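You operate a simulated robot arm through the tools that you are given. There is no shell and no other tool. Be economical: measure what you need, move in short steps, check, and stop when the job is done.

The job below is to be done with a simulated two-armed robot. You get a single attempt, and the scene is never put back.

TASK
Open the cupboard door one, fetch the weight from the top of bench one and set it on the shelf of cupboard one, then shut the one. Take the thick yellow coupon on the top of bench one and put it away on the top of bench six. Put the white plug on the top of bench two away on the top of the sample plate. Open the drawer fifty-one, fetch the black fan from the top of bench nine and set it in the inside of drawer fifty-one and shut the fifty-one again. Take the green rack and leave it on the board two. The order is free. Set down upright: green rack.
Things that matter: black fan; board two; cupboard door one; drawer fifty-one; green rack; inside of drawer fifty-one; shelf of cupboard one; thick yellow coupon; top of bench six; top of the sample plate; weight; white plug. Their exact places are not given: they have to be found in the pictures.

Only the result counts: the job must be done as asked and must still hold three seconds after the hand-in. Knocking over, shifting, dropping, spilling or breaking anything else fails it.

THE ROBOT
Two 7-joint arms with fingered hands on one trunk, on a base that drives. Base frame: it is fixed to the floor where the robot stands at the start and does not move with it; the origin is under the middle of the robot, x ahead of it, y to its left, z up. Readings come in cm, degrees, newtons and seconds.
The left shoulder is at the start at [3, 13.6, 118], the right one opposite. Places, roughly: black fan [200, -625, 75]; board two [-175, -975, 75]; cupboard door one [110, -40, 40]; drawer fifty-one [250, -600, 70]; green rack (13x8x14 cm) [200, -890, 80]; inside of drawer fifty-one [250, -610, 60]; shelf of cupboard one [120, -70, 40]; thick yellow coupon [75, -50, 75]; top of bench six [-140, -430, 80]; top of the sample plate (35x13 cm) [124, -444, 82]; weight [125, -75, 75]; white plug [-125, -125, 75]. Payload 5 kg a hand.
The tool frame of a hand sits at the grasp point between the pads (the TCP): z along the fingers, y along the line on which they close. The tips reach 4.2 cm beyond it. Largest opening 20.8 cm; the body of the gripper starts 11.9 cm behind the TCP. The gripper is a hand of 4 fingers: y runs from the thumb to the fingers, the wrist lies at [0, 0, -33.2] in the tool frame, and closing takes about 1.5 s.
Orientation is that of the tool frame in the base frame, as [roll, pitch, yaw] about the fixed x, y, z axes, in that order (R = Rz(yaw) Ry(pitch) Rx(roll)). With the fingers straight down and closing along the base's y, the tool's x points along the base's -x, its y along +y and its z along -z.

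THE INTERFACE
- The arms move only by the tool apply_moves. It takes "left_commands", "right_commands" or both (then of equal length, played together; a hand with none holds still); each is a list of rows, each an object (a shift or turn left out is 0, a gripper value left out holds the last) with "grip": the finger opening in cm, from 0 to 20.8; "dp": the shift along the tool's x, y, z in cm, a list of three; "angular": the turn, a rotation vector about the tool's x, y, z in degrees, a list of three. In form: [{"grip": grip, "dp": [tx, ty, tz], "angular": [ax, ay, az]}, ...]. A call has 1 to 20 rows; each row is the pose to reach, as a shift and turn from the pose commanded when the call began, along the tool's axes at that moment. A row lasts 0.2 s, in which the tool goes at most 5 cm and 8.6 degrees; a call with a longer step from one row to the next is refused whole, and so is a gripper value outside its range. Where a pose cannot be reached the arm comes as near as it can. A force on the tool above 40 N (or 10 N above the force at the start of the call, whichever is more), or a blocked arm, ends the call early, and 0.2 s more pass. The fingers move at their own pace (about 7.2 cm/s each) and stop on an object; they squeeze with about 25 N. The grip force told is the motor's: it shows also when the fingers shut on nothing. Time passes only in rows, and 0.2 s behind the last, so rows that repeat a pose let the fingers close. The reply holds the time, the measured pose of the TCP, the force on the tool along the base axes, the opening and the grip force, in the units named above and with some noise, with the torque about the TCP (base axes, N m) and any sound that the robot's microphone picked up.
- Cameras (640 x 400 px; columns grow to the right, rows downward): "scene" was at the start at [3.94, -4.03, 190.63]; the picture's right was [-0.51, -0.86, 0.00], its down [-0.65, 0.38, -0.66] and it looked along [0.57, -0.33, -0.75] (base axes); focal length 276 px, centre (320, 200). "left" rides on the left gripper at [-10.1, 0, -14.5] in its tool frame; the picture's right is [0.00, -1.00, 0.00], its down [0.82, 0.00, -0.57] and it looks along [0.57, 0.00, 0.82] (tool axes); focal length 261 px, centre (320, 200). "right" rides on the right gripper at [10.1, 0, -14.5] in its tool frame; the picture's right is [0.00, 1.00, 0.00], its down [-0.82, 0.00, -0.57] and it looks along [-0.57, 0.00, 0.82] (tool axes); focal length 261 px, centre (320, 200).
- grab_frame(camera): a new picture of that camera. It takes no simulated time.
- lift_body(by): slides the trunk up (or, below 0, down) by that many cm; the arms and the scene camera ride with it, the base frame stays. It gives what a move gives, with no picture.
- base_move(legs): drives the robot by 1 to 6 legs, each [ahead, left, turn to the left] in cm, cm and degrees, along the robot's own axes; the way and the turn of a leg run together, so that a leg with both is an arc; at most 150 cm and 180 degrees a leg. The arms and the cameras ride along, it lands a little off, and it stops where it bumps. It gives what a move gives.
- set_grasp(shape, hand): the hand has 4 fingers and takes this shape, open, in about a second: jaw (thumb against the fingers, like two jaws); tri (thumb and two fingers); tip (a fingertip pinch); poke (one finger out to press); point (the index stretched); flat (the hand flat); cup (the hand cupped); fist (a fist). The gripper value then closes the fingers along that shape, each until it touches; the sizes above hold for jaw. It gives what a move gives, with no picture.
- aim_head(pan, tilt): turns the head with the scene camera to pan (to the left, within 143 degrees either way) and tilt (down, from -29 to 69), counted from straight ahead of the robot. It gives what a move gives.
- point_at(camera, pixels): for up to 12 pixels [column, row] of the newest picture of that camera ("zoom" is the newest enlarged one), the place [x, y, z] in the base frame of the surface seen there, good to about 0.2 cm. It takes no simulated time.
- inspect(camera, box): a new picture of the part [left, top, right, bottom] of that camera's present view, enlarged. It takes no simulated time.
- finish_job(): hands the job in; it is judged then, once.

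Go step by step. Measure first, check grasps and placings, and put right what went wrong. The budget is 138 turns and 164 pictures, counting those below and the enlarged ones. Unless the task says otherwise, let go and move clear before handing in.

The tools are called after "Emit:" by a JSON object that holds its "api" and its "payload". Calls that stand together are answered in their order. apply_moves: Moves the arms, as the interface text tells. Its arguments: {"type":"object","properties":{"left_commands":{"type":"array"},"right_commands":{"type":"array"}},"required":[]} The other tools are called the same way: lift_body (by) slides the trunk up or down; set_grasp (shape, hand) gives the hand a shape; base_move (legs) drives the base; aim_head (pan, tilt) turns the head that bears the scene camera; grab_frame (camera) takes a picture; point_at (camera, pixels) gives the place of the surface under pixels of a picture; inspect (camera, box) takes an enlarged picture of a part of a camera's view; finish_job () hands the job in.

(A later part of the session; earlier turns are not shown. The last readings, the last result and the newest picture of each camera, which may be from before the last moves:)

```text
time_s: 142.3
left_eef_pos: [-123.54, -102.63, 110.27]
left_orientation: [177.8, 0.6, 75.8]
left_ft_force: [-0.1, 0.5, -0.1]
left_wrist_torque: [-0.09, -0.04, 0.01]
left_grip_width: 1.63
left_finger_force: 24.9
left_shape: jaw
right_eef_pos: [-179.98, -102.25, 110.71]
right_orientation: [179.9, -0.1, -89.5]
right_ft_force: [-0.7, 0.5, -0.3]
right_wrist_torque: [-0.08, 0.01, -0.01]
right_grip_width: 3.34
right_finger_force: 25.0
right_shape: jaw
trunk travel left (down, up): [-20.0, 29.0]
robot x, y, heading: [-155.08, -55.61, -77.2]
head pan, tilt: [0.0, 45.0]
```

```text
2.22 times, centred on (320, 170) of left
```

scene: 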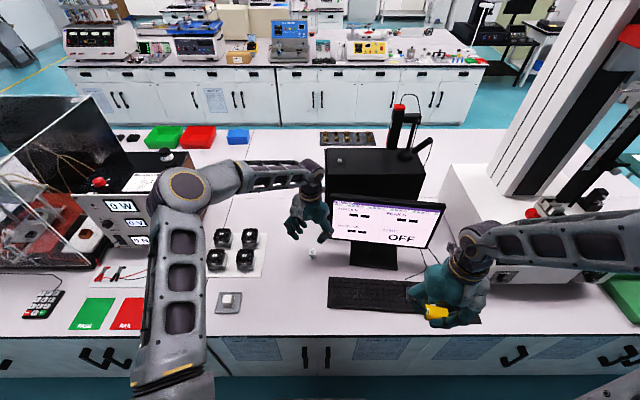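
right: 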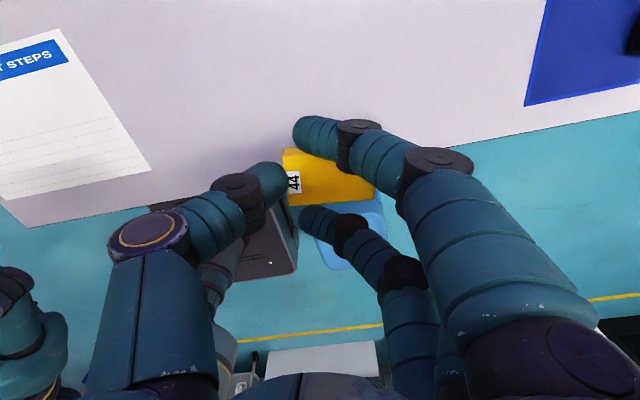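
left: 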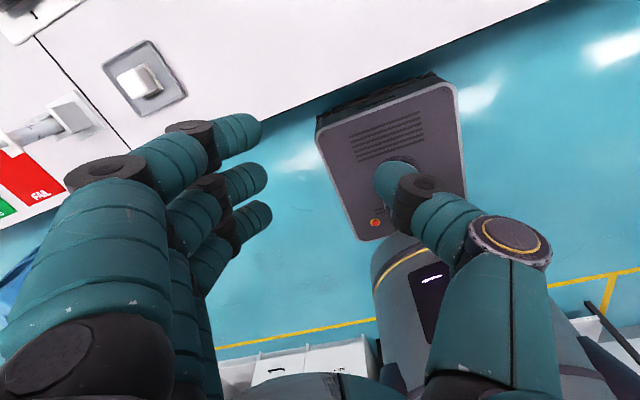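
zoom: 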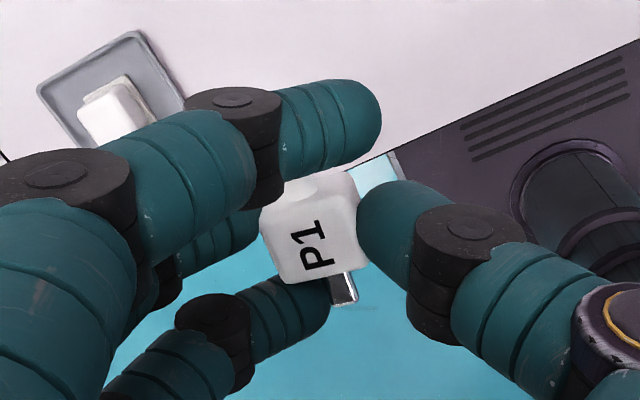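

Both items are in hand. Now I'll map the next bench row, visible beyond this island.

Emit:
{"api": "aim_head", "payload": {"pan": 0, "tilt": 20}}

Emit:
{"api": "grab_frame", "payload": {"camera": "scene"}}

Emit:
{"api": "aim_head", "payload": {"pan": -60, "tilt": 25}}

```text
time_s: 143.2
left_eef_pos: [-123.58, -102.73, 110.14]
left_orientation: [177.9, 0.7, 75.9]
left_ft_force: [0.0, -0.3, 0.1]
left_wrist_torque: [0.0, 0.01, 0.02]
left_grip_width: 1.62
left_finger_force: 25.2
left_shape: jaw
right_eef_pos: [-179.93, -102.26, 110.76]
right_orientation: [179.8, -0.1, -89.4]
right_ft_force: [0.4, 0.0, -0.1]
right_wrist_torque: [-0.03, 0.0, 0.01]
right_grip_width: 3.38
right_finger_force: 24.9
right_shape: jaw
trunk travel left (down, up): [-20.0, 29.0]
robot x, y, heading: [-155.19, -55.35, -77.2]
head pan, tilt: [0.0, 20.0]
```

```text
80 pictures are left
```

scene: 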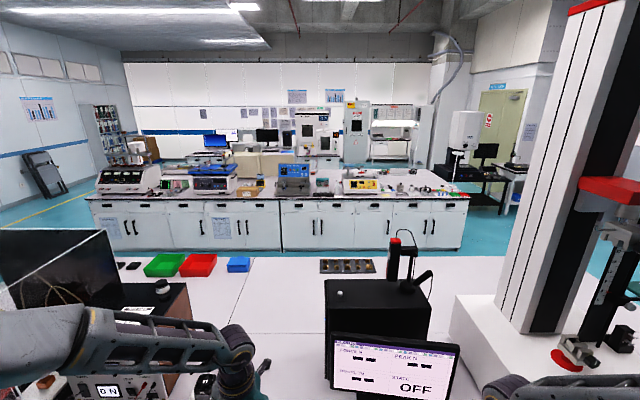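

```text
time_s: 144.5
left_eef_pos: [-123.56, -102.71, 110.13]
left_orientation: [177.9, 0.6, 75.9]
left_ft_force: [0.4, 0.1, -0.2]
left_wrist_torque: [-0.02, 0.03, 0.02]
left_grip_width: 1.63
left_finger_force: 25.2
left_shape: jaw
right_eef_pos: [-179.95, -102.29, 110.68]
right_orientation: [179.8, -0.1, -89.4]
right_ft_force: [0.7, -0.5, 0.2]
right_wrist_torque: [-0.04, -0.01, -0.02]
right_grip_width: 3.37
right_finger_force: 25.2
right_shape: jaw
trunk travel left (down, up): [-20.0, 29.0]
robot x, y, heading: [-155.17, -55.42, -77.3]
head pan, tilt: [-60.0, 25.0]
```

Emit:
{"api": "point_at", "payload": {"camera": "scene", "pixels": [[440, 195], [100, 199], [465, 248], [282, 250], [390, 190], [440, 178], [255, 192], [312, 185], [345, 258], [200, 255], [463, 200], [120, 195]]}}

Emit:
{"api": "grab_frame", "payload": {"camera": "scene"}}

```text
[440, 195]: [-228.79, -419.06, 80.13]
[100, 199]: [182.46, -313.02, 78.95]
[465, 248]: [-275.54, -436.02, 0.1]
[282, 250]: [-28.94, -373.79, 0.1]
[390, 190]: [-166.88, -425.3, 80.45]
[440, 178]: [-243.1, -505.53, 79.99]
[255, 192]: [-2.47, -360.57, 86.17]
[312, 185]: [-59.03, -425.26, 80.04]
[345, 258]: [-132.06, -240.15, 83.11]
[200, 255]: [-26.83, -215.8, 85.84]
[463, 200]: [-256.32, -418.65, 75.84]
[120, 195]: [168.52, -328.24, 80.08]
```

```text
79 pictures are left
```

scene: 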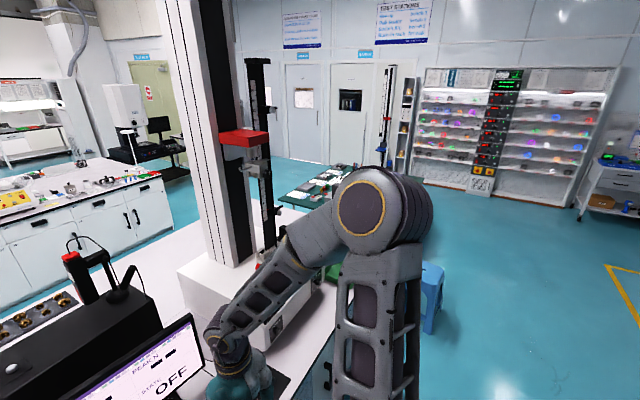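

Emit:
{"api": "point_at", "payload": {"camera": "scene", "pixels": [[432, 300], [300, 200], [360, 168], [310, 168], [460, 280], [170, 225], [175, 180], [140, 180], [300, 180], [430, 270], [520, 280], [220, 240]]}}

Emit:
{"api": "inspect", "payload": {"camera": "scene", "box": [120, 130, 480, 340]}}

```text
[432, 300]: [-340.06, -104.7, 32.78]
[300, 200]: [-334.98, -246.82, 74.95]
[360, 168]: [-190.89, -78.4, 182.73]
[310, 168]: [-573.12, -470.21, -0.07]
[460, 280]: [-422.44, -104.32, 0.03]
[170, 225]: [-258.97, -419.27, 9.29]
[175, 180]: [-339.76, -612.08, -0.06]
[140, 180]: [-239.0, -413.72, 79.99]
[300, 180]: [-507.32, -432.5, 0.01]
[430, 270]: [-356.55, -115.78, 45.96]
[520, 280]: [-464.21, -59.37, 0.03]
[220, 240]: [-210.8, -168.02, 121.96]
```

```text
1.78 times, centred on (300, 235) of scene
```

zoom: 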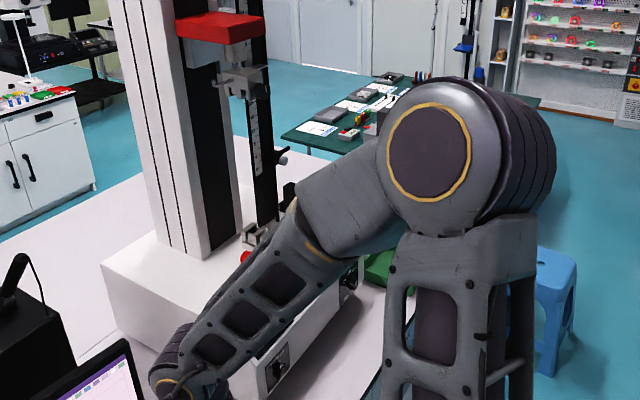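

The -x end is cluttered by a teal table and a stool, so I'll go round the +x end. I'll back out, slide left past the stool, and look down the corridor.

Emit:
{"api": "base_move", "payload": {"legs": [[-68, 0, 0], [0, 150, 0], [0, 150, 0], [0, 40, 0]]}}

Emit:
{"api": "aim_head", "payload": {"pan": 10, "tilt": 30}}

Emit:
{"api": "grab_frame", "payload": {"camera": "scene"}}

Emit:
{"api": "point_at", "payload": {"camera": "scene", "pixels": [[250, 330], [200, 250], [260, 200], [300, 170], [360, 130], [330, 130], [380, 120], [150, 200], [400, 250], [240, 150], [290, 130], [420, 100]]}}

```text
time_s: 164.6
left_eef_pos: [197.39, 35.66, 110.14]
left_orientation: [177.9, 0.6, 74.8]
left_ft_force: [1.0, 0.6, -0.8]
left_wrist_torque: [-0.02, 0.11, 0.01]
left_grip_width: 1.64
left_finger_force: 25.3
left_shape: jaw
right_eef_pos: [140.9, 36.99, 110.7]
right_orientation: [179.9, -0.1, -90.3]
right_ft_force: [0.4, 0.0, -0.2]
right_wrist_torque: [0.01, 0.06, -0.06]
right_grip_width: 3.36
right_finger_force: 25.2
right_shape: jaw
trunk travel left (down, up): [-20.0, 29.0]
robot x, y, heading: [166.94, 83.46, -78.1]
head pan, tilt: [-60.0, 25.0]
```

```text
time_s: 166.0
left_eef_pos: [197.4, 35.57, 110.05]
left_orientation: [177.9, 0.6, 74.9]
left_ft_force: [0.4, -0.3, 0.5]
left_wrist_torque: [0.0, 0.01, 0.01]
left_grip_width: 1.64
left_finger_force: 25.5
left_shape: jaw
right_eef_pos: [140.84, 36.94, 110.78]
right_orientation: [179.9, -0.1, -90.3]
right_ft_force: [0.1, 0.6, -0.5]
right_wrist_torque: [-0.01, 0.0, 0.01]
right_grip_width: 3.38
right_finger_force: 25.1
right_shape: jaw
trunk travel left (down, up): [-20.0, 29.0]
robot x, y, heading: [166.58, 83.63, -77.9]
head pan, tilt: [10.0, 30.0]
```

```text
77 pictures are left
```

scene: 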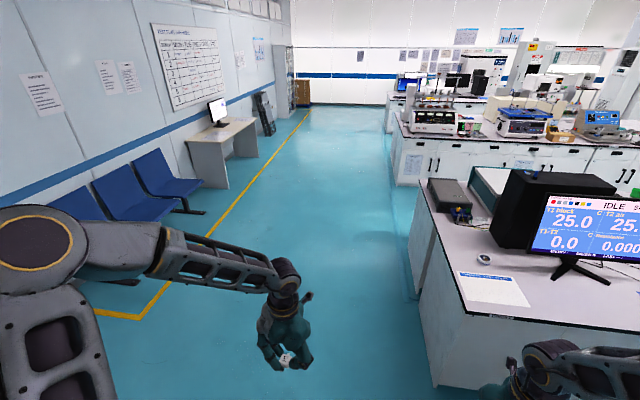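

```text
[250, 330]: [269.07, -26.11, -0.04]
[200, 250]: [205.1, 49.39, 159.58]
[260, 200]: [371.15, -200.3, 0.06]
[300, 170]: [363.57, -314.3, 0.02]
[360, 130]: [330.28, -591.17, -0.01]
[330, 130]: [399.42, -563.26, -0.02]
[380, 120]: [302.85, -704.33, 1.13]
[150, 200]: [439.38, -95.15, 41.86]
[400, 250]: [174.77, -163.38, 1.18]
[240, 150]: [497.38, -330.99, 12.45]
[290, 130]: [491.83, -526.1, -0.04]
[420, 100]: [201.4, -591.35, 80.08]
```

The corridor is wide and free. I'll drive ahead into the aisle between the rows and then slide right along row two.

Emit:
{"api": "base_move", "payload": {"legs": [[0, 0, 1.2], [150, 0, 0], [150, 0, 0], [10, 0, 0]]}}

Emit:
{"api": "aim_head", "payload": {"pan": -50, "tilt": 30}}

Emit:
{"api": "grab_frame", "payload": {"camera": "scene"}}

Emit:
{"api": "point_at", "payload": {"camera": "scene", "pixels": [[100, 200], [200, 200], [320, 160], [400, 250], [500, 200], [560, 160], [150, 300], [250, 260]]}}

```text
time_s: 181.7
left_eef_pos: [270.93, -266.64, 110.08]
left_orientation: [177.9, 0.5, 77.4]
left_ft_force: [0.2, -1.0, -1.4]
left_wrist_torque: [0.11, 0.04, 0.04]
left_grip_width: 1.63
left_finger_force: 25.0
left_shape: jaw
right_eef_pos: [214.45, -267.65, 110.73]
right_orientation: [179.8, 0.0, -87.9]
right_ft_force: [-0.1, -1.0, -1.4]
right_wrist_torque: [0.14, 0.02, 0.02]
right_grip_width: 3.38
right_finger_force: 24.8
right_shape: jaw
trunk travel left (down, up): [-20.0, 29.0]
robot x, y, heading: [237.62, -220.21, -75.6]
head pan, tilt: [10.0, 30.0]
```

```text
time_s: 182.9
left_eef_pos: [270.92, -266.56, 110.05]
left_orientation: [177.9, 0.6, 77.5]
left_ft_force: [0.4, 0.7, -0.5]
left_wrist_torque: [0.0, 0.03, -0.04]
left_grip_width: 1.63
left_finger_force: 24.7
left_shape: jaw
right_eef_pos: [214.42, -267.44, 110.74]
right_orientation: [179.9, -0.1, -87.9]
right_ft_force: [0.2, 1.5, 0.1]
right_wrist_torque: [-0.01, -0.01, -0.01]
right_grip_width: 3.38
right_finger_force: 25.4
right_shape: jaw
trunk travel left (down, up): [-20.0, 29.0]
robot x, y, heading: [238.14, -220.48, -75.8]
head pan, tilt: [-50.0, 30.0]
```

```text
76 pictures are left
```

scene: 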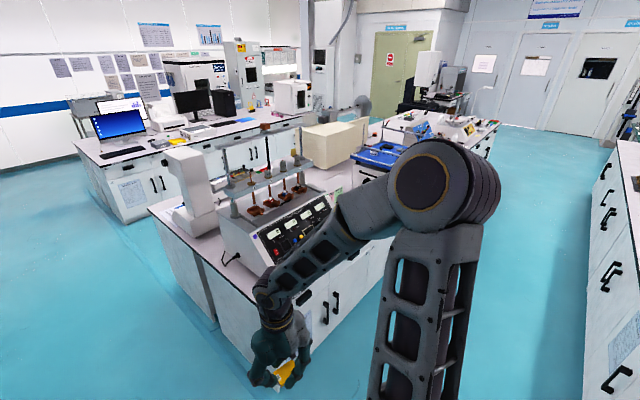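

```text
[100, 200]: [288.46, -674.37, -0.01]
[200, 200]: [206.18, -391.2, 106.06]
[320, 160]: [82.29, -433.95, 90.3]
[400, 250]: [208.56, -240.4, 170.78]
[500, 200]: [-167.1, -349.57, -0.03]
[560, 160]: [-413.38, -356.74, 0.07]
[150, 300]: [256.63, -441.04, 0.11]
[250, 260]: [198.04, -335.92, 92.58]
```

Row two lies to the right with tall instruments near its edge, so I'll keep the hands short of it while sliding along the aisle to bench six.

Emit:
{"api": "point_at", "payload": {"camera": "scene", "pixels": [[590, 330], [592, 250], [600, 200], [615, 390], [350, 290], [300, 330]]}}

Emit:
{"api": "base_move", "payload": {"legs": [[3, 0, -0.7], [0, -130, 0]]}}

Emit:
{"api": "aim_head", "payload": {"pan": -60, "tilt": 35}}

Emit:
{"api": "grab_frame", "payload": {"camera": "scene"}}

```text
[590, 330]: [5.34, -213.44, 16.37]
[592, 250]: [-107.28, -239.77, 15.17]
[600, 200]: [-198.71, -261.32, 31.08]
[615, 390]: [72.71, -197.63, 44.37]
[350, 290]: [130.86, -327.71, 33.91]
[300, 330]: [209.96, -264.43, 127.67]
```

```text
time_s: 190.0
left_eef_pos: [143.05, -301.09, 110.18]
left_orientation: [177.8, 0.5, 76.6]
left_ft_force: [-0.2, -0.5, -0.2]
left_wrist_torque: [0.04, -0.01, 0.01]
left_grip_width: 1.64
left_finger_force: 25.1
left_shape: jaw
right_eef_pos: [86.66, -301.47, 110.69]
right_orientation: [179.9, -0.1, -88.6]
right_ft_force: [0.4, -0.7, -0.8]
right_wrist_torque: [-0.02, -0.04, 0.02]
right_grip_width: 3.38
right_finger_force: 24.6
right_shape: jaw
trunk travel left (down, up): [-20.0, 29.0]
robot x, y, heading: [110.81, -254.05, -76.2]
head pan, tilt: [-50.0, 30.0]
```

```text
time_s: 190.7
left_eef_pos: [143.06, -301.14, 110.09]
left_orientation: [178.0, 0.6, 76.6]
left_ft_force: [-0.5, 0.0, 0.1]
left_wrist_torque: [0.0, 0.02, -0.03]
left_grip_width: 1.62
left_finger_force: 24.7
left_shape: jaw
right_eef_pos: [86.59, -301.5, 110.59]
right_orientation: [179.8, -0.2, -88.7]
right_ft_force: [-0.1, -0.3, -0.2]
right_wrist_torque: [0.01, 0.02, -0.04]
right_grip_width: 3.35
right_finger_force: 24.9
right_shape: jaw
trunk travel left (down, up): [-20.0, 29.0]
robot x, y, heading: [110.84, -254.02, -76.2]
head pan, tilt: [-60.0, 35.0]
```

```text
75 pictures are left
```

scene: 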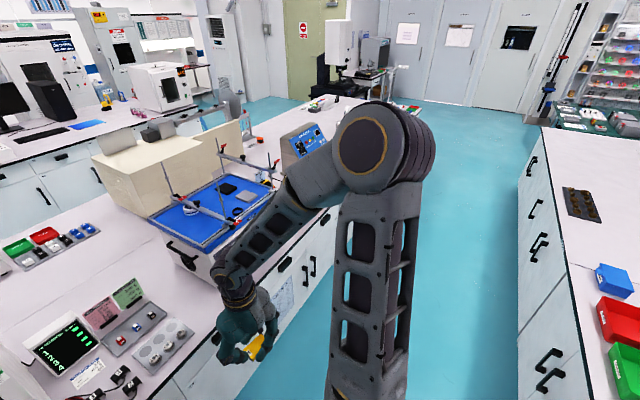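

The aisle clearance is fine (about 20 cm behind), so I'll continue right to bench six.

Emit:
{"api": "base_move", "payload": {"legs": [[0, -130, 0], [0, -125, 0]]}}

Emit:
{"api": "aim_head", "payload": {"pan": -10, "tilt": 45}}

Emit:
{"api": "grab_frame", "payload": {"camera": "scene"}}

Emit:
{"api": "point_at", "payload": {"camera": "scene", "pixels": [[320, 200], [400, 200], [450, 200], [320, 240], [400, 240], [480, 240], [280, 180], [350, 160]]}}

```text
time_s: 203.2
left_eef_pos: [-109.57, -360.38, 110.15]
left_orientation: [177.8, 0.5, 74.2]
left_ft_force: [0.1, 0.0, 0.3]
left_wrist_torque: [0.01, -0.06, -0.02]
left_grip_width: 1.64
left_finger_force: 24.8
left_shape: jaw
right_eef_pos: [-166.02, -358.19, 110.71]
right_orientation: [180.0, -0.1, -91.1]
right_ft_force: [-0.4, -0.5, -0.8]
right_wrist_torque: [0.02, -0.06, -0.02]
right_grip_width: 3.37
right_finger_force: 25.0
right_shape: jaw
trunk travel left (down, up): [-20.0, 29.0]
robot x, y, heading: [-139.92, -312.21, -78.7]
head pan, tilt: [-60.0, 35.0]
```

```text
time_s: 204.4
left_eef_pos: [-109.66, -360.33, 110.13]
left_orientation: [178.0, 0.5, 74.2]
left_ft_force: [0.6, 0.0, -0.3]
left_wrist_torque: [-0.02, 0.04, 0.0]
left_grip_width: 1.62
left_finger_force: 24.9
left_shape: jaw
right_eef_pos: [-166.06, -358.25, 110.82]
right_orientation: [-180.0, 0.0, -91.0]
right_ft_force: [0.5, -0.2, -0.8]
right_wrist_torque: [-0.02, -0.06, -0.01]
right_grip_width: 3.38
right_finger_force: 24.6
right_shape: jaw
trunk travel left (down, up): [-20.0, 29.0]
robot x, y, heading: [-139.9, -312.02, -78.7]
head pan, tilt: [-10.0, 45.0]
```

```text
74 pictures are left
```

scene: 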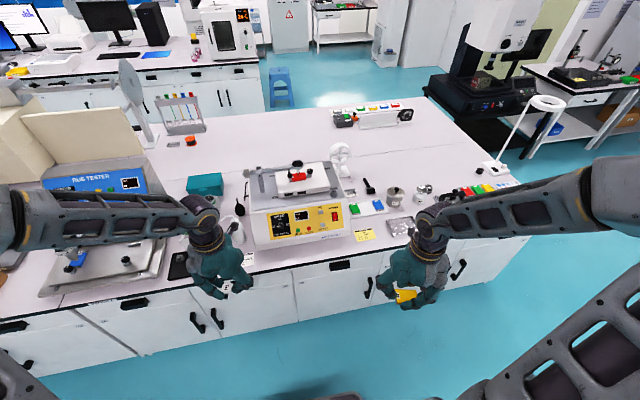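

```text
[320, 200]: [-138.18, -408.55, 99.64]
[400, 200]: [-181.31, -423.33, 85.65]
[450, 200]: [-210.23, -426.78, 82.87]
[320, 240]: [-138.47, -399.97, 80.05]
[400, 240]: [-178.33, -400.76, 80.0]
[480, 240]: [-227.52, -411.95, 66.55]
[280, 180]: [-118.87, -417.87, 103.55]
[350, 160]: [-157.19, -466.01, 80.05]
```

The bench ahead has an instrument in the middle. I'll zoom in to confirm its number and find a free spot.

Emit:
{"api": "inspect", "payload": {"camera": "scene", "box": [230, 100, 530, 290]}}

```text
2.11 times, centred on (380, 195) of scene
```

zoom: 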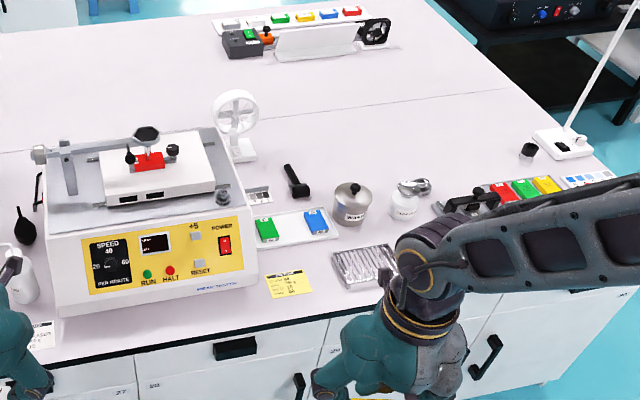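

Emit:
{"api": "point_at", "payload": {"camera": "zoom", "pixels": [[335, 165], [320, 150], [370, 150], [400, 155], [450, 160], [352, 190], [405, 195], [295, 180], [265, 160], [430, 130], [365, 265], [300, 140]]}}

```text
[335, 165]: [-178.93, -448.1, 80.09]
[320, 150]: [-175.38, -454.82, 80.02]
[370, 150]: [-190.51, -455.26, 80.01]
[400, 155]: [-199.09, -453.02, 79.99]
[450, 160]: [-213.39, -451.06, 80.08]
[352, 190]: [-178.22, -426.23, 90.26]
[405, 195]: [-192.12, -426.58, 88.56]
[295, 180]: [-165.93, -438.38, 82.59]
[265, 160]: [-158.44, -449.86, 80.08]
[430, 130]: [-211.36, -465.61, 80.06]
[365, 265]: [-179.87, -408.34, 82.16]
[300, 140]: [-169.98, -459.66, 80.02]
```

A free patch is around (-185,-452) behind the pots. I'll raise the trunk so the hands clear the items, then move the base over there.

Emit:
{"api": "lift_body", "payload": {"by": 20}}

Emit:
{"api": "base_move", "payload": {"legs": [[0, 0, 2.2], [0, -54, 0], [36, 0, 0]]}}

Emit:
{"api": "aim_head", "payload": {"pan": -10, "tilt": 50}}

Emit:
{"api": "grab_frame", "payload": {"camera": "scene"}}

```text
time_s: 206.6
left_eef_pos: [-109.55, -360.28, 130.02]
left_orientation: [177.9, 0.5, 74.2]
left_ft_force: [1.1, -0.6, -0.3]
left_wrist_torque: [-0.01, 0.0, 0.0]
left_grip_width: 1.63
left_finger_force: 25.2
left_shape: jaw
right_eef_pos: [-166.13, -358.27, 130.55]
right_orientation: [179.8, -0.1, -91.1]
right_ft_force: [0.0, -0.5, -0.5]
right_wrist_torque: [0.04, 0.01, 0.03]
right_grip_width: 3.37
right_finger_force: 24.4
right_shape: jaw
trunk travel left (down, up): [-40.0, 9.0]
robot x, y, heading: [-139.72, -312.02, -78.6]
head pan, tilt: [-10.0, 45.0]
```

```text
time_s: 212.0
left_eef_pos: [-149.47, -406.74, 130.09]
left_orientation: [177.9, 0.5, 77.2]
left_ft_force: [0.9, -0.6, 0.7]
left_wrist_torque: [0.06, -0.01, 0.0]
left_grip_width: 1.68
left_finger_force: 25.3
left_shape: jaw
right_eef_pos: [-205.89, -407.51, 130.7]
right_orientation: [-180.0, -0.1, -88.1]
right_ft_force: [0.3, 0.5, -0.6]
right_wrist_torque: [-0.02, -0.03, -0.02]
right_grip_width: 3.37
right_finger_force: 25.8
right_shape: jaw
trunk travel left (down, up): [-40.0, 9.0]
robot x, y, heading: [-182.01, -360.11, -75.9]
head pan, tilt: [-10.0, 45.0]
```

```text
time_s: 212.7
left_eef_pos: [-149.39, -406.69, 130.05]
left_orientation: [177.9, 0.5, 77.2]
left_ft_force: [-0.4, -0.6, -0.2]
left_wrist_torque: [0.02, 0.02, 0.01]
left_grip_width: 1.66
left_finger_force: 25.1
left_shape: jaw
right_eef_pos: [-205.87, -407.63, 130.54]
right_orientation: [179.9, -0.1, -88.0]
right_ft_force: [0.7, 0.7, -0.4]
right_wrist_torque: [0.07, 0.01, -0.02]
right_grip_width: 3.39
right_finger_force: 25.3
right_shape: jaw
trunk travel left (down, up): [-40.0, 9.0]
robot x, y, heading: [-182.33, -360.4, -75.7]
head pan, tilt: [-10.0, 50.0]
```

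```text
72 pictures are left
```

scene: 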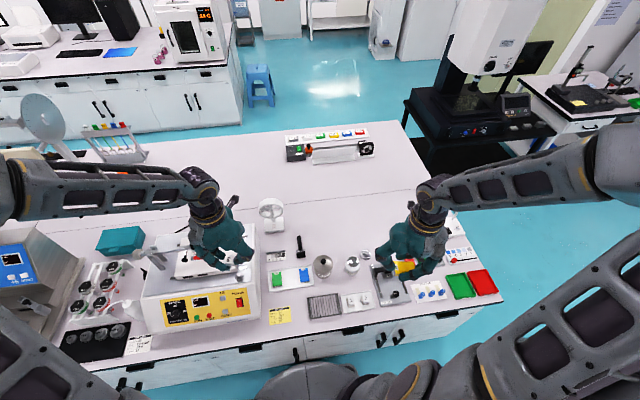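

The spot is clear ahead. I'll move the right hand out over it, lower, and release the coupon.

Emit:
{"api": "apply_moves", "payload": {"right_commands": [{"dp": [4.1, -1.1, 1.8]}, {"dp": [8.2, -2.2, 3.6]}, {"dp": [12.3, -3.4, 5.5]}, {"dp": [16.4, -4.5, 7.3]}, {"dp": [20.5, -5.6, 9.1]}, {"dp": [24.5, -6.7, 10.9]}, {"dp": [28.6, -7.8, 12.7]}, {"dp": [32.7, -9, 14.5]}, {"dp": [36.8, -10.1, 16.4]}, {"dp": [40.9, -11.2, 18.2]}, {"dp": [44.9, -12.3, 20]}, {"dp": [44.9, -12.3, 24.5]}, {"dp": [44.9, -12.3, 29]}, {"dp": [44.9, -12.3, 33.5]}, {"dp": [44.9, -12.3, 38]}, {"dp": [44.9, -12.3, 41.5]}, {"dp": [44.9, -12.3, 44]}, {"dp": [44.9, -12.3, 45.4]}, {"dp": [44.9, -12.3, 45.4]}]}}

Emit:
{"api": "inspect", "payload": {"camera": "right", "box": [160, 60, 480, 260]}}

```text
time_s: 216.7
left_eef_pos: [-149.44, -406.67, 130.05]
left_orientation: [177.7, 0.5, 77.1]
left_ft_force: [0.5, -0.3, 0.5]
left_wrist_torque: [-0.02, 0.02, -0.02]
left_grip_width: 1.65
left_finger_force: 24.9
left_shape: jaw
right_eef_pos: [-192.31, -452.03, 85.21]
right_orientation: [-180.0, -0.1, -88.0]
right_ft_force: [0.5, 1.3, -0.3]
right_wrist_torque: [-0.03, -0.01, 0.01]
right_grip_width: 3.35
right_finger_force: 25.0
right_shape: jaw
trunk travel left (down, up): [-40.0, 9.0]
robot x, y, heading: [-182.1, -359.95, -75.7]
head pan, tilt: [-10.0, 50.0]
```

```text
2.00 times, centred on (320, 160) of right
```

zoom: 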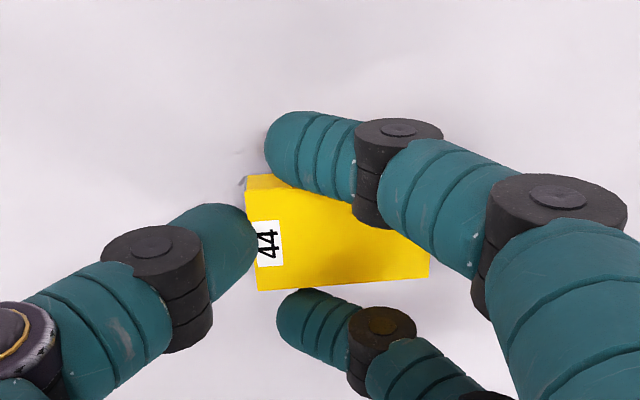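

The coupon is just above the bench on clear surface. I'll lower 0.5 cm, open, and lift out.

Emit:
{"api": "apply_moves", "payload": {"right_commands": [{"dp": [0, 0, 0.5]}, {"grip": 7, "dp": [0, 0, 0.5]}, {"grip": 10, "dp": [0, 0, 0.5]}, {"dp": [0, 0, 0.5]}, {"dp": [0, 0, -3]}, {"dp": [0, 0, -7]}, {"dp": [0, 0, -11]}, {"dp": [0, 0, -15]}, {"dp": [0, 0, -19]}, {"dp": [0, 0, -23]}, {"dp": [-4, 0, -26]}, {"dp": [-8, 0, -29]}, {"dp": [-12, 0, -32]}, {"dp": [-16, 0, -35]}, {"dp": [-20, 0, -38]}, {"dp": [-24, 0, -40]}, {"dp": [-28, 0, -42]}, {"dp": [-32, 0, -44]}, {"dp": [-36, 0, -45]}, {"dp": [-40, 0, -45]}]}}

Emit:
{"api": "inspect", "payload": {"camera": "scene", "box": [240, 150, 500, 330]}}

```text
time_s: 220.8
left_eef_pos: [-149.48, -406.53, 130.16]
left_orientation: [177.8, 0.7, 77.2]
left_ft_force: [0.3, 0.3, -0.8]
left_wrist_torque: [-0.11, 0.03, -0.01]
left_grip_width: 1.64
left_finger_force: 25.0
left_shape: jaw
right_eef_pos: [-193.64, -412.14, 130.36]
right_orientation: [179.8, -0.2, -88.1]
right_ft_force: [1.0, 1.8, 0.2]
right_wrist_torque: [-0.16, 0.01, 0.0]
right_grip_width: 9.93
right_finger_force: 0.1
right_shape: jaw
trunk travel left (down, up): [-40.0, 9.0]
robot x, y, heading: [-182.0, -359.74, -75.7]
head pan, tilt: [-10.0, 50.0]
```

```text
2.22 times, centred on (370, 240) of scene
```

zoom: 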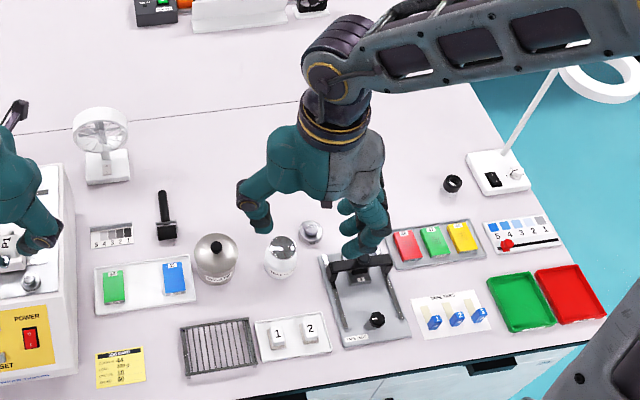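

I'll check the coupon while leaving: back out, then look before sliding left to the corridor.

Emit:
{"api": "base_move", "payload": {"legs": [[-34, 0, -0.8]]}}

Emit:
{"api": "aim_head", "payload": {"pan": -5, "tilt": 42}}

Emit:
{"api": "inspect", "payload": {"camera": "scene", "box": [220, 120, 480, 320]}}

Emit:
{"api": "base_move", "payload": {"legs": [[0, 150, 0], [0, 150, 0], [0, 60, 0]]}}

```text
time_s: 223.1
left_eef_pos: [-158.21, -374.42, 130.06]
left_orientation: [177.8, 0.6, 76.4]
left_ft_force: [0.5, 0.9, 0.0]
left_wrist_torque: [-0.07, 0.01, -0.02]
left_grip_width: 1.6
left_finger_force: 24.4
left_shape: jaw
right_eef_pos: [-202.47, -379.52, 130.36]
right_orientation: [179.8, -0.1, -88.9]
right_ft_force: [0.2, 0.4, 0.1]
right_wrist_torque: [0.0, 0.0, 0.02]
right_grip_width: 9.93
right_finger_force: 0.1
right_shape: jaw
trunk travel left (down, up): [-40.0, 9.0]
robot x, y, heading: [-190.45, -327.19, -76.4]
head pan, tilt: [-10.0, 50.0]
```

```text
time_s: 223.8
left_eef_pos: [-158.28, -374.41, 130.12]
left_orientation: [177.8, 0.6, 76.3]
left_ft_force: [-0.1, 0.0, 0.8]
left_wrist_torque: [-0.06, -0.01, 0.01]
left_grip_width: 1.61
left_finger_force: 24.9
left_shape: jaw
right_eef_pos: [-202.54, -379.44, 130.4]
right_orientation: [179.9, -0.1, -89.1]
right_ft_force: [0.1, -0.4, -0.2]
right_wrist_torque: [-0.05, -0.01, -0.03]
right_grip_width: 9.94
right_finger_force: 0.0
right_shape: jaw
trunk travel left (down, up): [-40.0, 9.0]
robot x, y, heading: [-190.24, -327.66, -76.6]
head pan, tilt: [-5.0, 42.0]
```

```text
2.00 times, centred on (350, 220) of scene
```

zoom: 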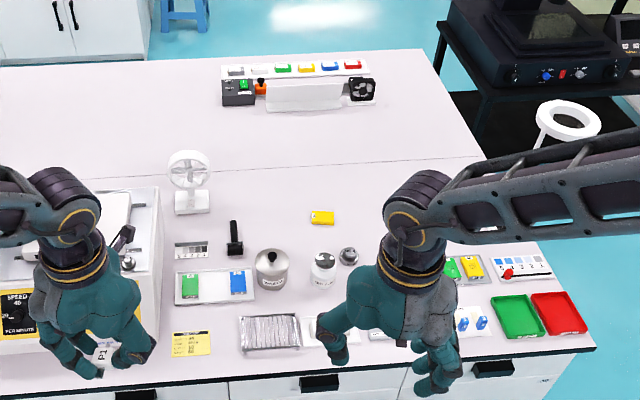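

```text
time_s: 241.0
left_eef_pos: [186.54, -291.81, 130.12]
left_orientation: [177.8, 0.7, 76.1]
left_ft_force: [-0.2, -0.2, -0.9]
left_wrist_torque: [0.01, 0.04, 0.0]
left_grip_width: 1.65
left_finger_force: 25.3
left_shape: jaw
right_eef_pos: [142.27, -296.57, 130.39]
right_orientation: [179.9, -0.1, -89.4]
right_ft_force: [0.5, 1.0, 0.4]
right_wrist_torque: [-0.02, -0.01, -0.03]
right_grip_width: 9.93
right_finger_force: 0.0
right_shape: jaw
trunk travel left (down, up): [-40.0, 9.0]
robot x, y, heading: [154.75, -244.12, -76.7]
head pan, tilt: [-5.0, 42.0]
```

The coupon lies on bench six, visible at zoom (322,218). Next I'll go round the row's end into the next aisle and look at both sides.

Emit:
{"api": "base_move", "payload": {"legs": [[0, 78, 0], [145, 0, 0], [140, 0, 0], [0, 0, 90]]}}

Emit:
{"api": "aim_head", "payload": {"pan": 115, "tilt": 28}}

Emit:
{"api": "grab_frame", "payload": {"camera": "scene"}}

Emit:
{"api": "aim_head", "payload": {"pan": -115, "tilt": 28}}

Emit:
{"api": "inspect", "payload": {"camera": "scene", "box": [0, 0, 640, 400]}}

```text
time_s: 262.1
left_eef_pos: [337.62, -467.5, 130.1]
left_orientation: [177.9, 0.6, 168.0]
left_ft_force: [0.6, -0.7, 0.0]
left_wrist_torque: [-0.04, 0.01, -0.04]
left_grip_width: 1.63
left_finger_force: 25.4
left_shape: jaw
right_eef_pos: [343.93, -511.64, 130.37]
right_orientation: [179.9, -0.1, 2.6]
right_ft_force: [-0.7, 0.6, 0.8]
right_wrist_torque: [-0.02, 0.03, -0.02]
right_grip_width: 9.94
right_finger_force: 0.1
right_shape: jaw
trunk travel left (down, up): [-40.0, 9.0]
robot x, y, heading: [291.66, -500.87, 14.9]
head pan, tilt: [-5.0, 42.0]
```

```text
time_s: 264.1
left_eef_pos: [337.67, -467.51, 130.16]
left_orientation: [177.9, 0.6, 168.0]
left_ft_force: [-0.9, 0.4, -0.3]
left_wrist_torque: [0.0, 0.04, 0.02]
left_grip_width: 1.63
left_finger_force: 24.8
left_shape: jaw
right_eef_pos: [344.01, -511.6, 130.27]
right_orientation: [179.9, -0.1, 2.6]
right_ft_force: [0.0, 0.4, 0.6]
right_wrist_torque: [0.01, 0.01, 0.01]
right_grip_width: 9.91
right_finger_force: 0.0
right_shape: jaw
trunk travel left (down, up): [-40.0, 9.0]
robot x, y, heading: [291.57, -500.95, 15.0]
head pan, tilt: [115.0, 28.0]
```

```text
68 pictures are left
```

scene: 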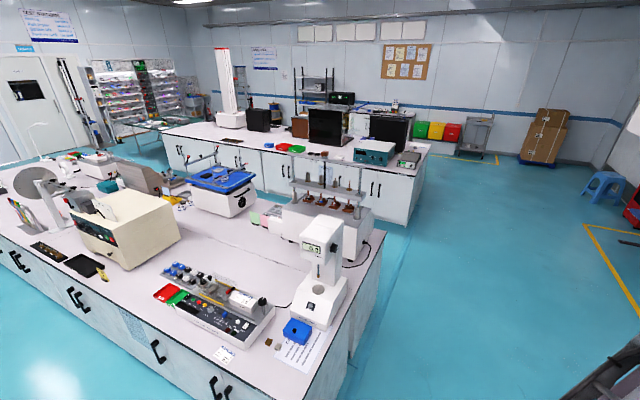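

```text
time_s: 267.4
left_eef_pos: [337.6, -467.6, 130.14]
left_orientation: [178.0, 0.6, 167.9]
left_ft_force: [0.4, 0.3, -0.8]
left_wrist_torque: [0.02, 0.01, 0.01]
left_grip_width: 1.62
left_finger_force: 24.9
left_shape: jaw
right_eef_pos: [343.95, -511.67, 130.38]
right_orientation: [179.8, -0.1, 2.6]
right_ft_force: [-0.3, 0.9, 0.2]
right_wrist_torque: [0.01, 0.01, 0.02]
right_grip_width: 9.93
right_finger_force: 0.1
right_shape: jaw
trunk travel left (down, up): [-40.0, 9.0]
robot x, y, heading: [291.22, -500.54, 15.1]
head pan, tilt: [-115.0, 28.0]
```

```text
1.00 times, centred on (320, 200) of scene (not enlarged: the box is as wide or as high as the picture)
```

zoom: 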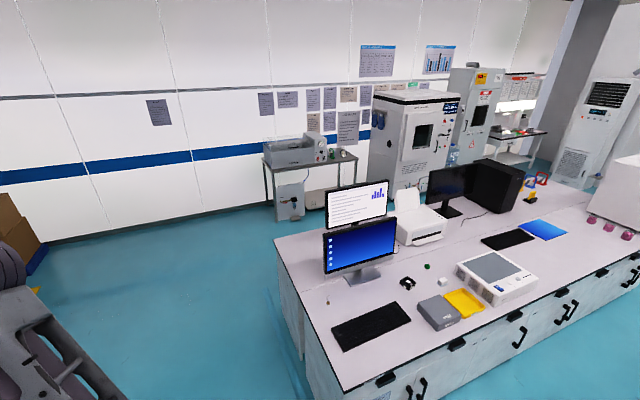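

I see row two's back side with a plate assembly at (215,300), and row three with a small black item at (408,283). I'll measure both.

Emit:
{"api": "point_at", "payload": {"camera": "zoom", "pixels": [[408, 283], [440, 310], [350, 395], [500, 345], [575, 310], [520, 340], [455, 343], [280, 240], [300, 310], [560, 296]]}}

Emit:
{"api": "point_at", "payload": {"camera": "scene", "pixels": [[215, 300], [50, 252], [85, 265], [180, 270], [240, 320], [260, 360], [155, 345], [320, 290], [100, 205], [30, 235], [380, 250], [120, 260]]}}

Emit:
{"api": "inspect", "payload": {"camera": "scene", "box": [370, 250, 590, 380]}}

```text
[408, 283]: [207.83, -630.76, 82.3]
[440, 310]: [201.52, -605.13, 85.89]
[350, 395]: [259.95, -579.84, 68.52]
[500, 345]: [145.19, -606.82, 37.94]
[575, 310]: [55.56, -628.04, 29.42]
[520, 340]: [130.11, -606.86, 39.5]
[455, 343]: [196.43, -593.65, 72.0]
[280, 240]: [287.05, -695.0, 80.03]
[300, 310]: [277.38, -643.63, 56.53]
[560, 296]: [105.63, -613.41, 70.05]
```

```text
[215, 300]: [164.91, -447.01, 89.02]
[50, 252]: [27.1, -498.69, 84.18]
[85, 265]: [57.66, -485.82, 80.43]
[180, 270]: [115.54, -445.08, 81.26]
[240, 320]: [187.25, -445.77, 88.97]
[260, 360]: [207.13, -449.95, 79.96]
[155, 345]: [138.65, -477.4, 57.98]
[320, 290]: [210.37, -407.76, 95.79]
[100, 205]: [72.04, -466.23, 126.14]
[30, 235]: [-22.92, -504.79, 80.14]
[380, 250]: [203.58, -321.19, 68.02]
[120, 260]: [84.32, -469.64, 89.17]
```

```text
2.91 times, centred on (480, 315) of scene
```

zoom: 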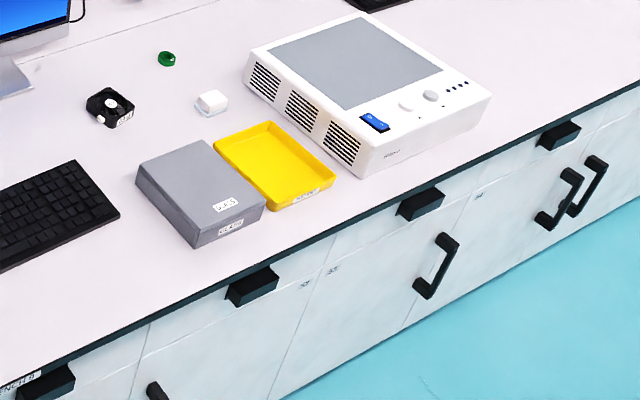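

Fan found at (208,-631), a drawer pull near (260,-580), and the sample plate near (116,-445). I'll turn to face row two's back side and slide in front of the plate.

Emit:
{"api": "base_move", "payload": {"legs": [[0, 0, 88.5], [0, 132, 0]]}}

Emit:
{"api": "aim_head", "payload": {"pan": 5, "tilt": 48}}

Emit:
{"api": "grab_frame", "payload": {"camera": "scene"}}

```text
time_s: 277.8
left_eef_pos: [131.35, -481.59, 130.14]
left_orientation: [177.9, 0.6, -104.8]
left_ft_force: [-0.3, 0.2, -0.8]
left_wrist_torque: [0.0, -0.02, 0.04]
left_grip_width: 1.6
left_finger_force: 25.6
left_shape: jaw
right_eef_pos: [175.89, -477.5, 130.5]
right_orientation: [179.9, -0.1, 89.8]
right_ft_force: [0.5, -0.1, 0.2]
right_wrist_torque: [0.0, 0.01, -0.03]
right_grip_width: 9.91
right_finger_force: 0.0
right_shape: jaw
trunk travel left (down, up): [-40.0, 9.0]
robot x, y, heading: [162.63, -529.24, 101.9]
head pan, tilt: [-115.0, 28.0]
```

```text
time_s: 279.8
left_eef_pos: [131.49, -481.61, 130.19]
left_orientation: [177.8, 0.6, -104.7]
left_ft_force: [-0.4, -0.1, -0.2]
left_wrist_torque: [0.01, 0.0, -0.01]
left_grip_width: 1.6
left_finger_force: 24.7
left_shape: jaw
right_eef_pos: [175.87, -477.61, 130.36]
right_orientation: [179.9, -0.1, 89.8]
right_ft_force: [0.2, -0.1, -0.1]
right_wrist_torque: [0.02, -0.01, -0.02]
right_grip_width: 9.92
right_finger_force: 0.1
right_shape: jaw
trunk travel left (down, up): [-40.0, 9.0]
robot x, y, heading: [162.69, -529.52, 102.3]
head pan, tilt: [5.0, 48.0]
```

```text
65 pictures are left
```

scene: 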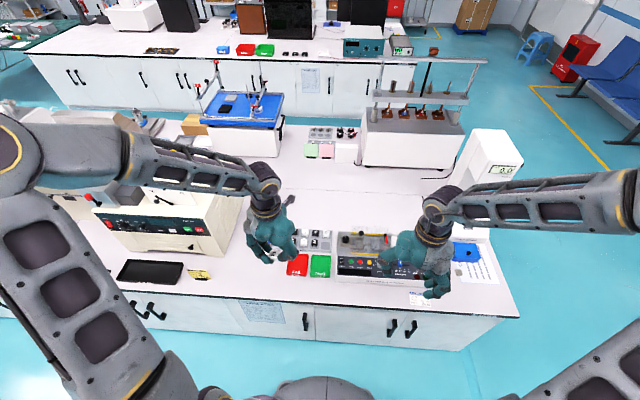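

Emit:
{"api": "inspect", "payload": {"camera": "scene", "box": [230, 180, 410, 300]}}

Emit:
{"api": "point_at", "payload": {"camera": "zoom", "pixels": [[310, 195], [340, 200], [250, 210], [330, 235], [200, 250], [300, 220], [290, 180], [345, 185], [230, 110], [320, 130]]}}

Emit:
{"api": "inspect", "payload": {"camera": "left", "box": [0, 0, 640, 400]}}

```text
3.33 times, centred on (320, 240) of scene
```

zoom: 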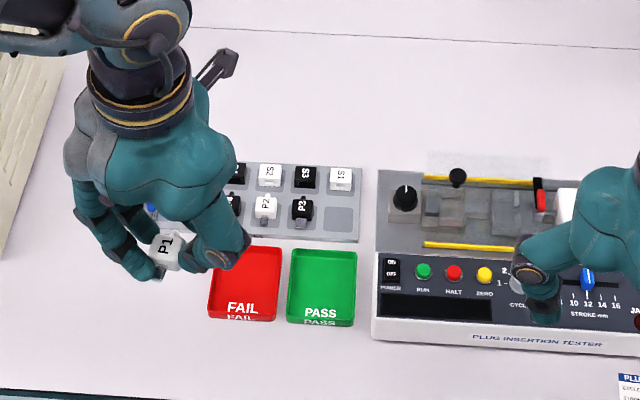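

```text
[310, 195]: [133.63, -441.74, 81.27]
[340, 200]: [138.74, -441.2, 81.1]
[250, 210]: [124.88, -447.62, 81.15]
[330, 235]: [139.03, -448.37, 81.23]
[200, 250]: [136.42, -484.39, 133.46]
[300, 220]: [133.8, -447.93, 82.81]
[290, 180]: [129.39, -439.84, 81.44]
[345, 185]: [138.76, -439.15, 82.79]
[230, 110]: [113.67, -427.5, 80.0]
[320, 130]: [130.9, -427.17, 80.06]
```

```text
1.00 times, centred on (320, 200) of left (not enlarged: the box is as wide or as high as the picture)
```

zoom: 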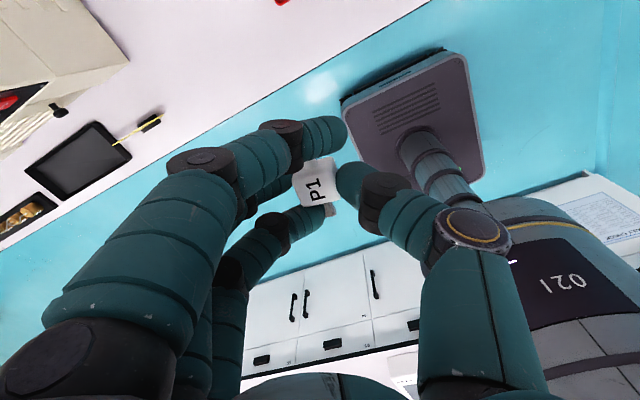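

The sample plate is the grey tray with plugs, and it has one empty recess at the front right, zoom (345,218). I'll drive 12 cm closer, move the left hand aside, and measure accurately.

Emit:
{"api": "base_move", "payload": {"legs": [[12, 0, 1]]}}

Emit:
{"api": "apply_moves", "payload": {"left_commands": [{"dp": [2, 4, 0]}, {"dp": [4, 8, 0]}, {"dp": [6, 12, 0]}, {"dp": [6, 16, 0]}]}}

Emit:
{"api": "inspect", "payload": {"camera": "scene", "box": [250, 200, 390, 290]}}

```text
time_s: 281.0
left_eef_pos: [127.86, -470.16, 130.32]
left_orientation: [177.8, 0.6, -103.9]
left_ft_force: [-0.4, 0.1, -0.5]
left_wrist_torque: [0.02, -0.06, 0.01]
left_grip_width: 1.6
left_finger_force: 25.0
left_shape: jaw
right_eef_pos: [172.16, -465.02, 130.48]
right_orientation: [179.8, -0.1, 90.9]
right_ft_force: [-0.6, 0.0, 0.6]
right_wrist_torque: [-0.04, 0.0, 0.0]
right_grip_width: 9.96
right_finger_force: 0.1
right_shape: jaw
trunk travel left (down, up): [-40.0, 9.0]
robot x, y, heading: [159.66, -517.52, 103.1]
head pan, tilt: [5.0, 48.0]
```

```text
time_s: 282.0
left_eef_pos: [110.8, -472.31, 130.6]
left_orientation: [177.9, 0.5, -103.8]
left_ft_force: [-1.0, 0.1, -0.9]
left_wrist_torque: [0.02, -0.1, 0.0]
left_grip_width: 1.56
left_finger_force: 24.7
left_shape: jaw
right_eef_pos: [171.89, -465.04, 130.5]
right_orientation: [179.8, -0.2, 90.9]
right_ft_force: [0.1, -0.8, -0.2]
right_wrist_torque: [0.01, -0.12, 0.0]
right_grip_width: 9.92
right_finger_force: 0.0
right_shape: jaw
trunk travel left (down, up): [-40.0, 9.0]
robot x, y, heading: [159.88, -517.14, 103.2]
head pan, tilt: [5.0, 48.0]
```

```text
4.44 times, centred on (320, 245) of scene
```

zoom: 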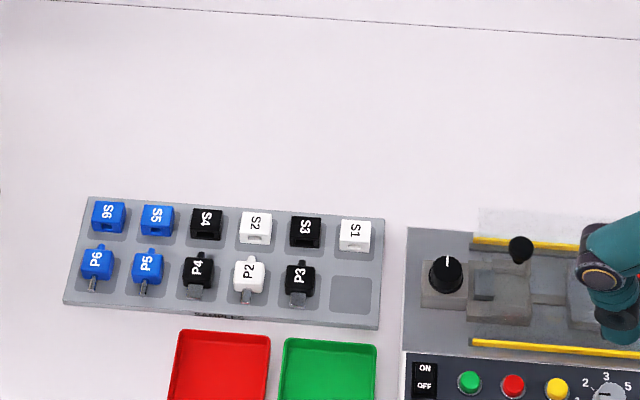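

Emit:
{"api": "point_at", "payload": {"camera": "zoom", "pixels": [[350, 294], [333, 278], [371, 310], [300, 275], [303, 305], [355, 240], [356, 220], [249, 270], [378, 326], [384, 222], [405, 290], [330, 345]]}}

```text
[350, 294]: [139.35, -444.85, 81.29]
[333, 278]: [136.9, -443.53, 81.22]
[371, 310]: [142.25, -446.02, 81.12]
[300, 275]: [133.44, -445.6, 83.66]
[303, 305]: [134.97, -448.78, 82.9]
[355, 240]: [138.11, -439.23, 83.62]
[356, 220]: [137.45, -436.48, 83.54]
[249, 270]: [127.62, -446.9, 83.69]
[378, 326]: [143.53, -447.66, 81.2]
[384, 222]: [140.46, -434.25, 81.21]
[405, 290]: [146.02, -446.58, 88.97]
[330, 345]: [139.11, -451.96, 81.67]
```

The recess centre is (139.35,-444.85), but the tester's wall on the right would foul the thumb. I'll turn the left hand about 117° so the thumb is at the back and the fingers face me, while moving above the recess.

Emit:
{"api": "apply_moves", "payload": {"left_commands": [{"dp": [-2.3, -1.5, 0], "angular": [0, 0, -8.4]}, {"dp": [-4.7, -3.1, 0], "angular": [0, 0, -16.7]}, {"dp": [-7, -4.6, 1], "angular": [0, 0, -25]}, {"dp": [-9.4, -6.2, 2], "angular": [0, 0, -33.4]}, {"dp": [-11.7, -7.7, 4], "angular": [0, 0, -41.8]}, {"dp": [-14.1, -9.3, 6], "angular": [0, 0, -50.1]}, {"dp": [-16.4, -10.8, 8], "angular": [0, 0, -58.5]}, {"dp": [-18.7, -12.3, 10], "angular": [0, 0, -66.9]}, {"dp": [-21.1, -13.9, 12], "angular": [0, 0, -75.2]}, {"dp": [-23.4, -15.4, 14], "angular": [0, 0, -83.6]}, {"dp": [-25.8, -17, 16], "angular": [0, 0, -91.9]}, {"dp": [-28.1, -18.5, 18], "angular": [0, 0, -100.3]}, {"dp": [-30.5, -20.1, 20], "angular": [0, 0, -108.6]}, {"dp": [-32.8, -21.6, 22], "angular": [0, 0, -117]}, {"dp": [-32.8, -21.6, 22], "angular": [0, 0, -117]}]}}

Emit:
{"api": "grab_frame", "payload": {"camera": "left"}}

Emit:
{"api": "grab_frame", "payload": {"camera": "scene"}}

```text
time_s: 285.2
left_eef_pos: [138.64, -445.08, 108.25]
left_orientation: [-178.5, 1.7, 13.3]
left_ft_force: [-0.2, -0.3, -0.4]
left_wrist_torque: [0.07, -0.04, 0.01]
left_grip_width: 1.62
left_finger_force: 24.8
left_shape: jaw
right_eef_pos: [172.1, -465.2, 130.42]
right_orientation: [179.8, -0.1, 90.9]
right_ft_force: [-0.4, -0.2, -0.4]
right_wrist_torque: [0.08, -0.04, 0.01]
right_grip_width: 9.91
right_finger_force: 0.0
right_shape: jaw
trunk travel left (down, up): [-40.0, 9.0]
robot x, y, heading: [159.69, -517.39, 103.1]
head pan, tilt: [5.0, 48.0]
```

```text
61 pictures are left
```

left: 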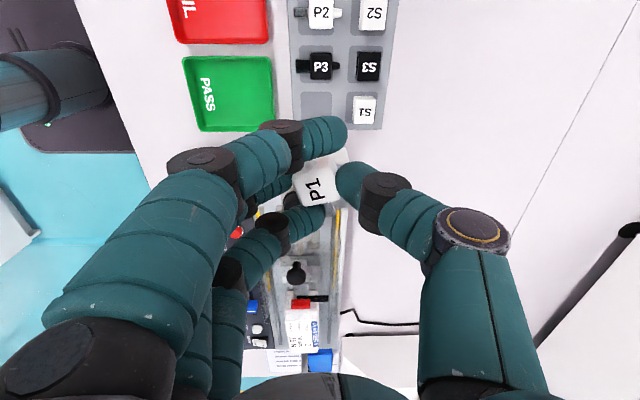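

```text
60 pictures are left
```

scene: 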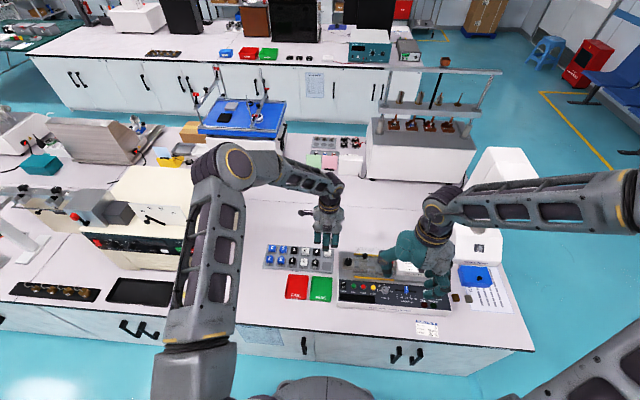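

The turn worked and the recess is visible at (318,105). I'll descend to just above the plate and check.

Emit:
{"api": "apply_moves", "payload": {"left_commands": [{"dp": [0.7, 0.6, 4]}, {"dp": [1.46, 1.26, 8]}, {"dp": [1.46, 1.26, 12]}, {"dp": [1.46, 1.26, 16]}, {"dp": [1.46, 1.26, 19]}, {"dp": [1.46, 1.26, 20]}, {"dp": [1.46, 1.26, 20]}]}}

Emit:
{"api": "inspect", "payload": {"camera": "left", "box": [180, 80, 460, 270]}}

Emit:
{"api": "inspect", "payload": {"camera": "scene", "box": [250, 190, 410, 310]}}

```text
time_s: 286.8
left_eef_pos: [139.98, -445.59, 88.13]
left_orientation: [-178.4, 1.6, 13.2]
left_ft_force: [-0.3, -0.3, -0.2]
left_wrist_torque: [0.03, -0.04, 0.02]
left_grip_width: 1.62
left_finger_force: 24.9
left_shape: jaw
right_eef_pos: [172.03, -465.25, 130.3]
right_orientation: [179.9, -0.2, 90.9]
right_ft_force: [0.1, 0.7, 1.0]
right_wrist_torque: [0.05, 0.01, -0.01]
right_grip_width: 9.93
right_finger_force: 0.0
right_shape: jaw
trunk travel left (down, up): [-40.0, 9.0]
robot x, y, heading: [159.88, -517.02, 103.2]
head pan, tilt: [5.0, 48.0]
```

```text
2.11 times, centred on (320, 175) of left
```

zoom: 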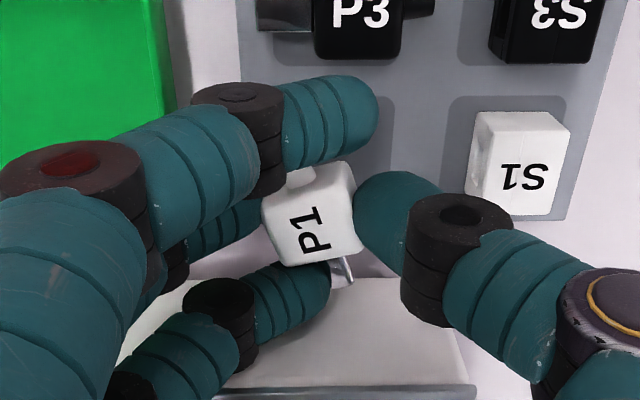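

```text
3.33 times, centred on (330, 250) of scene
```

zoom: 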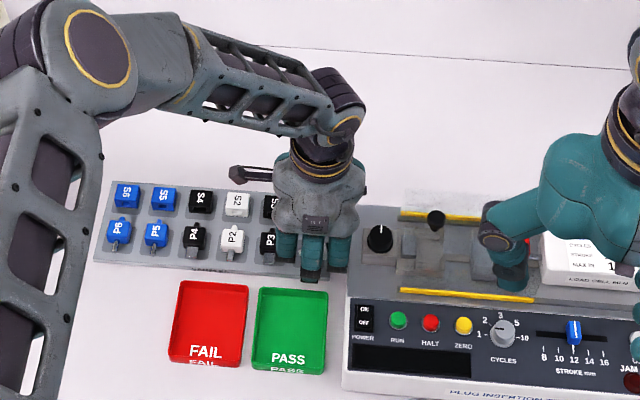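

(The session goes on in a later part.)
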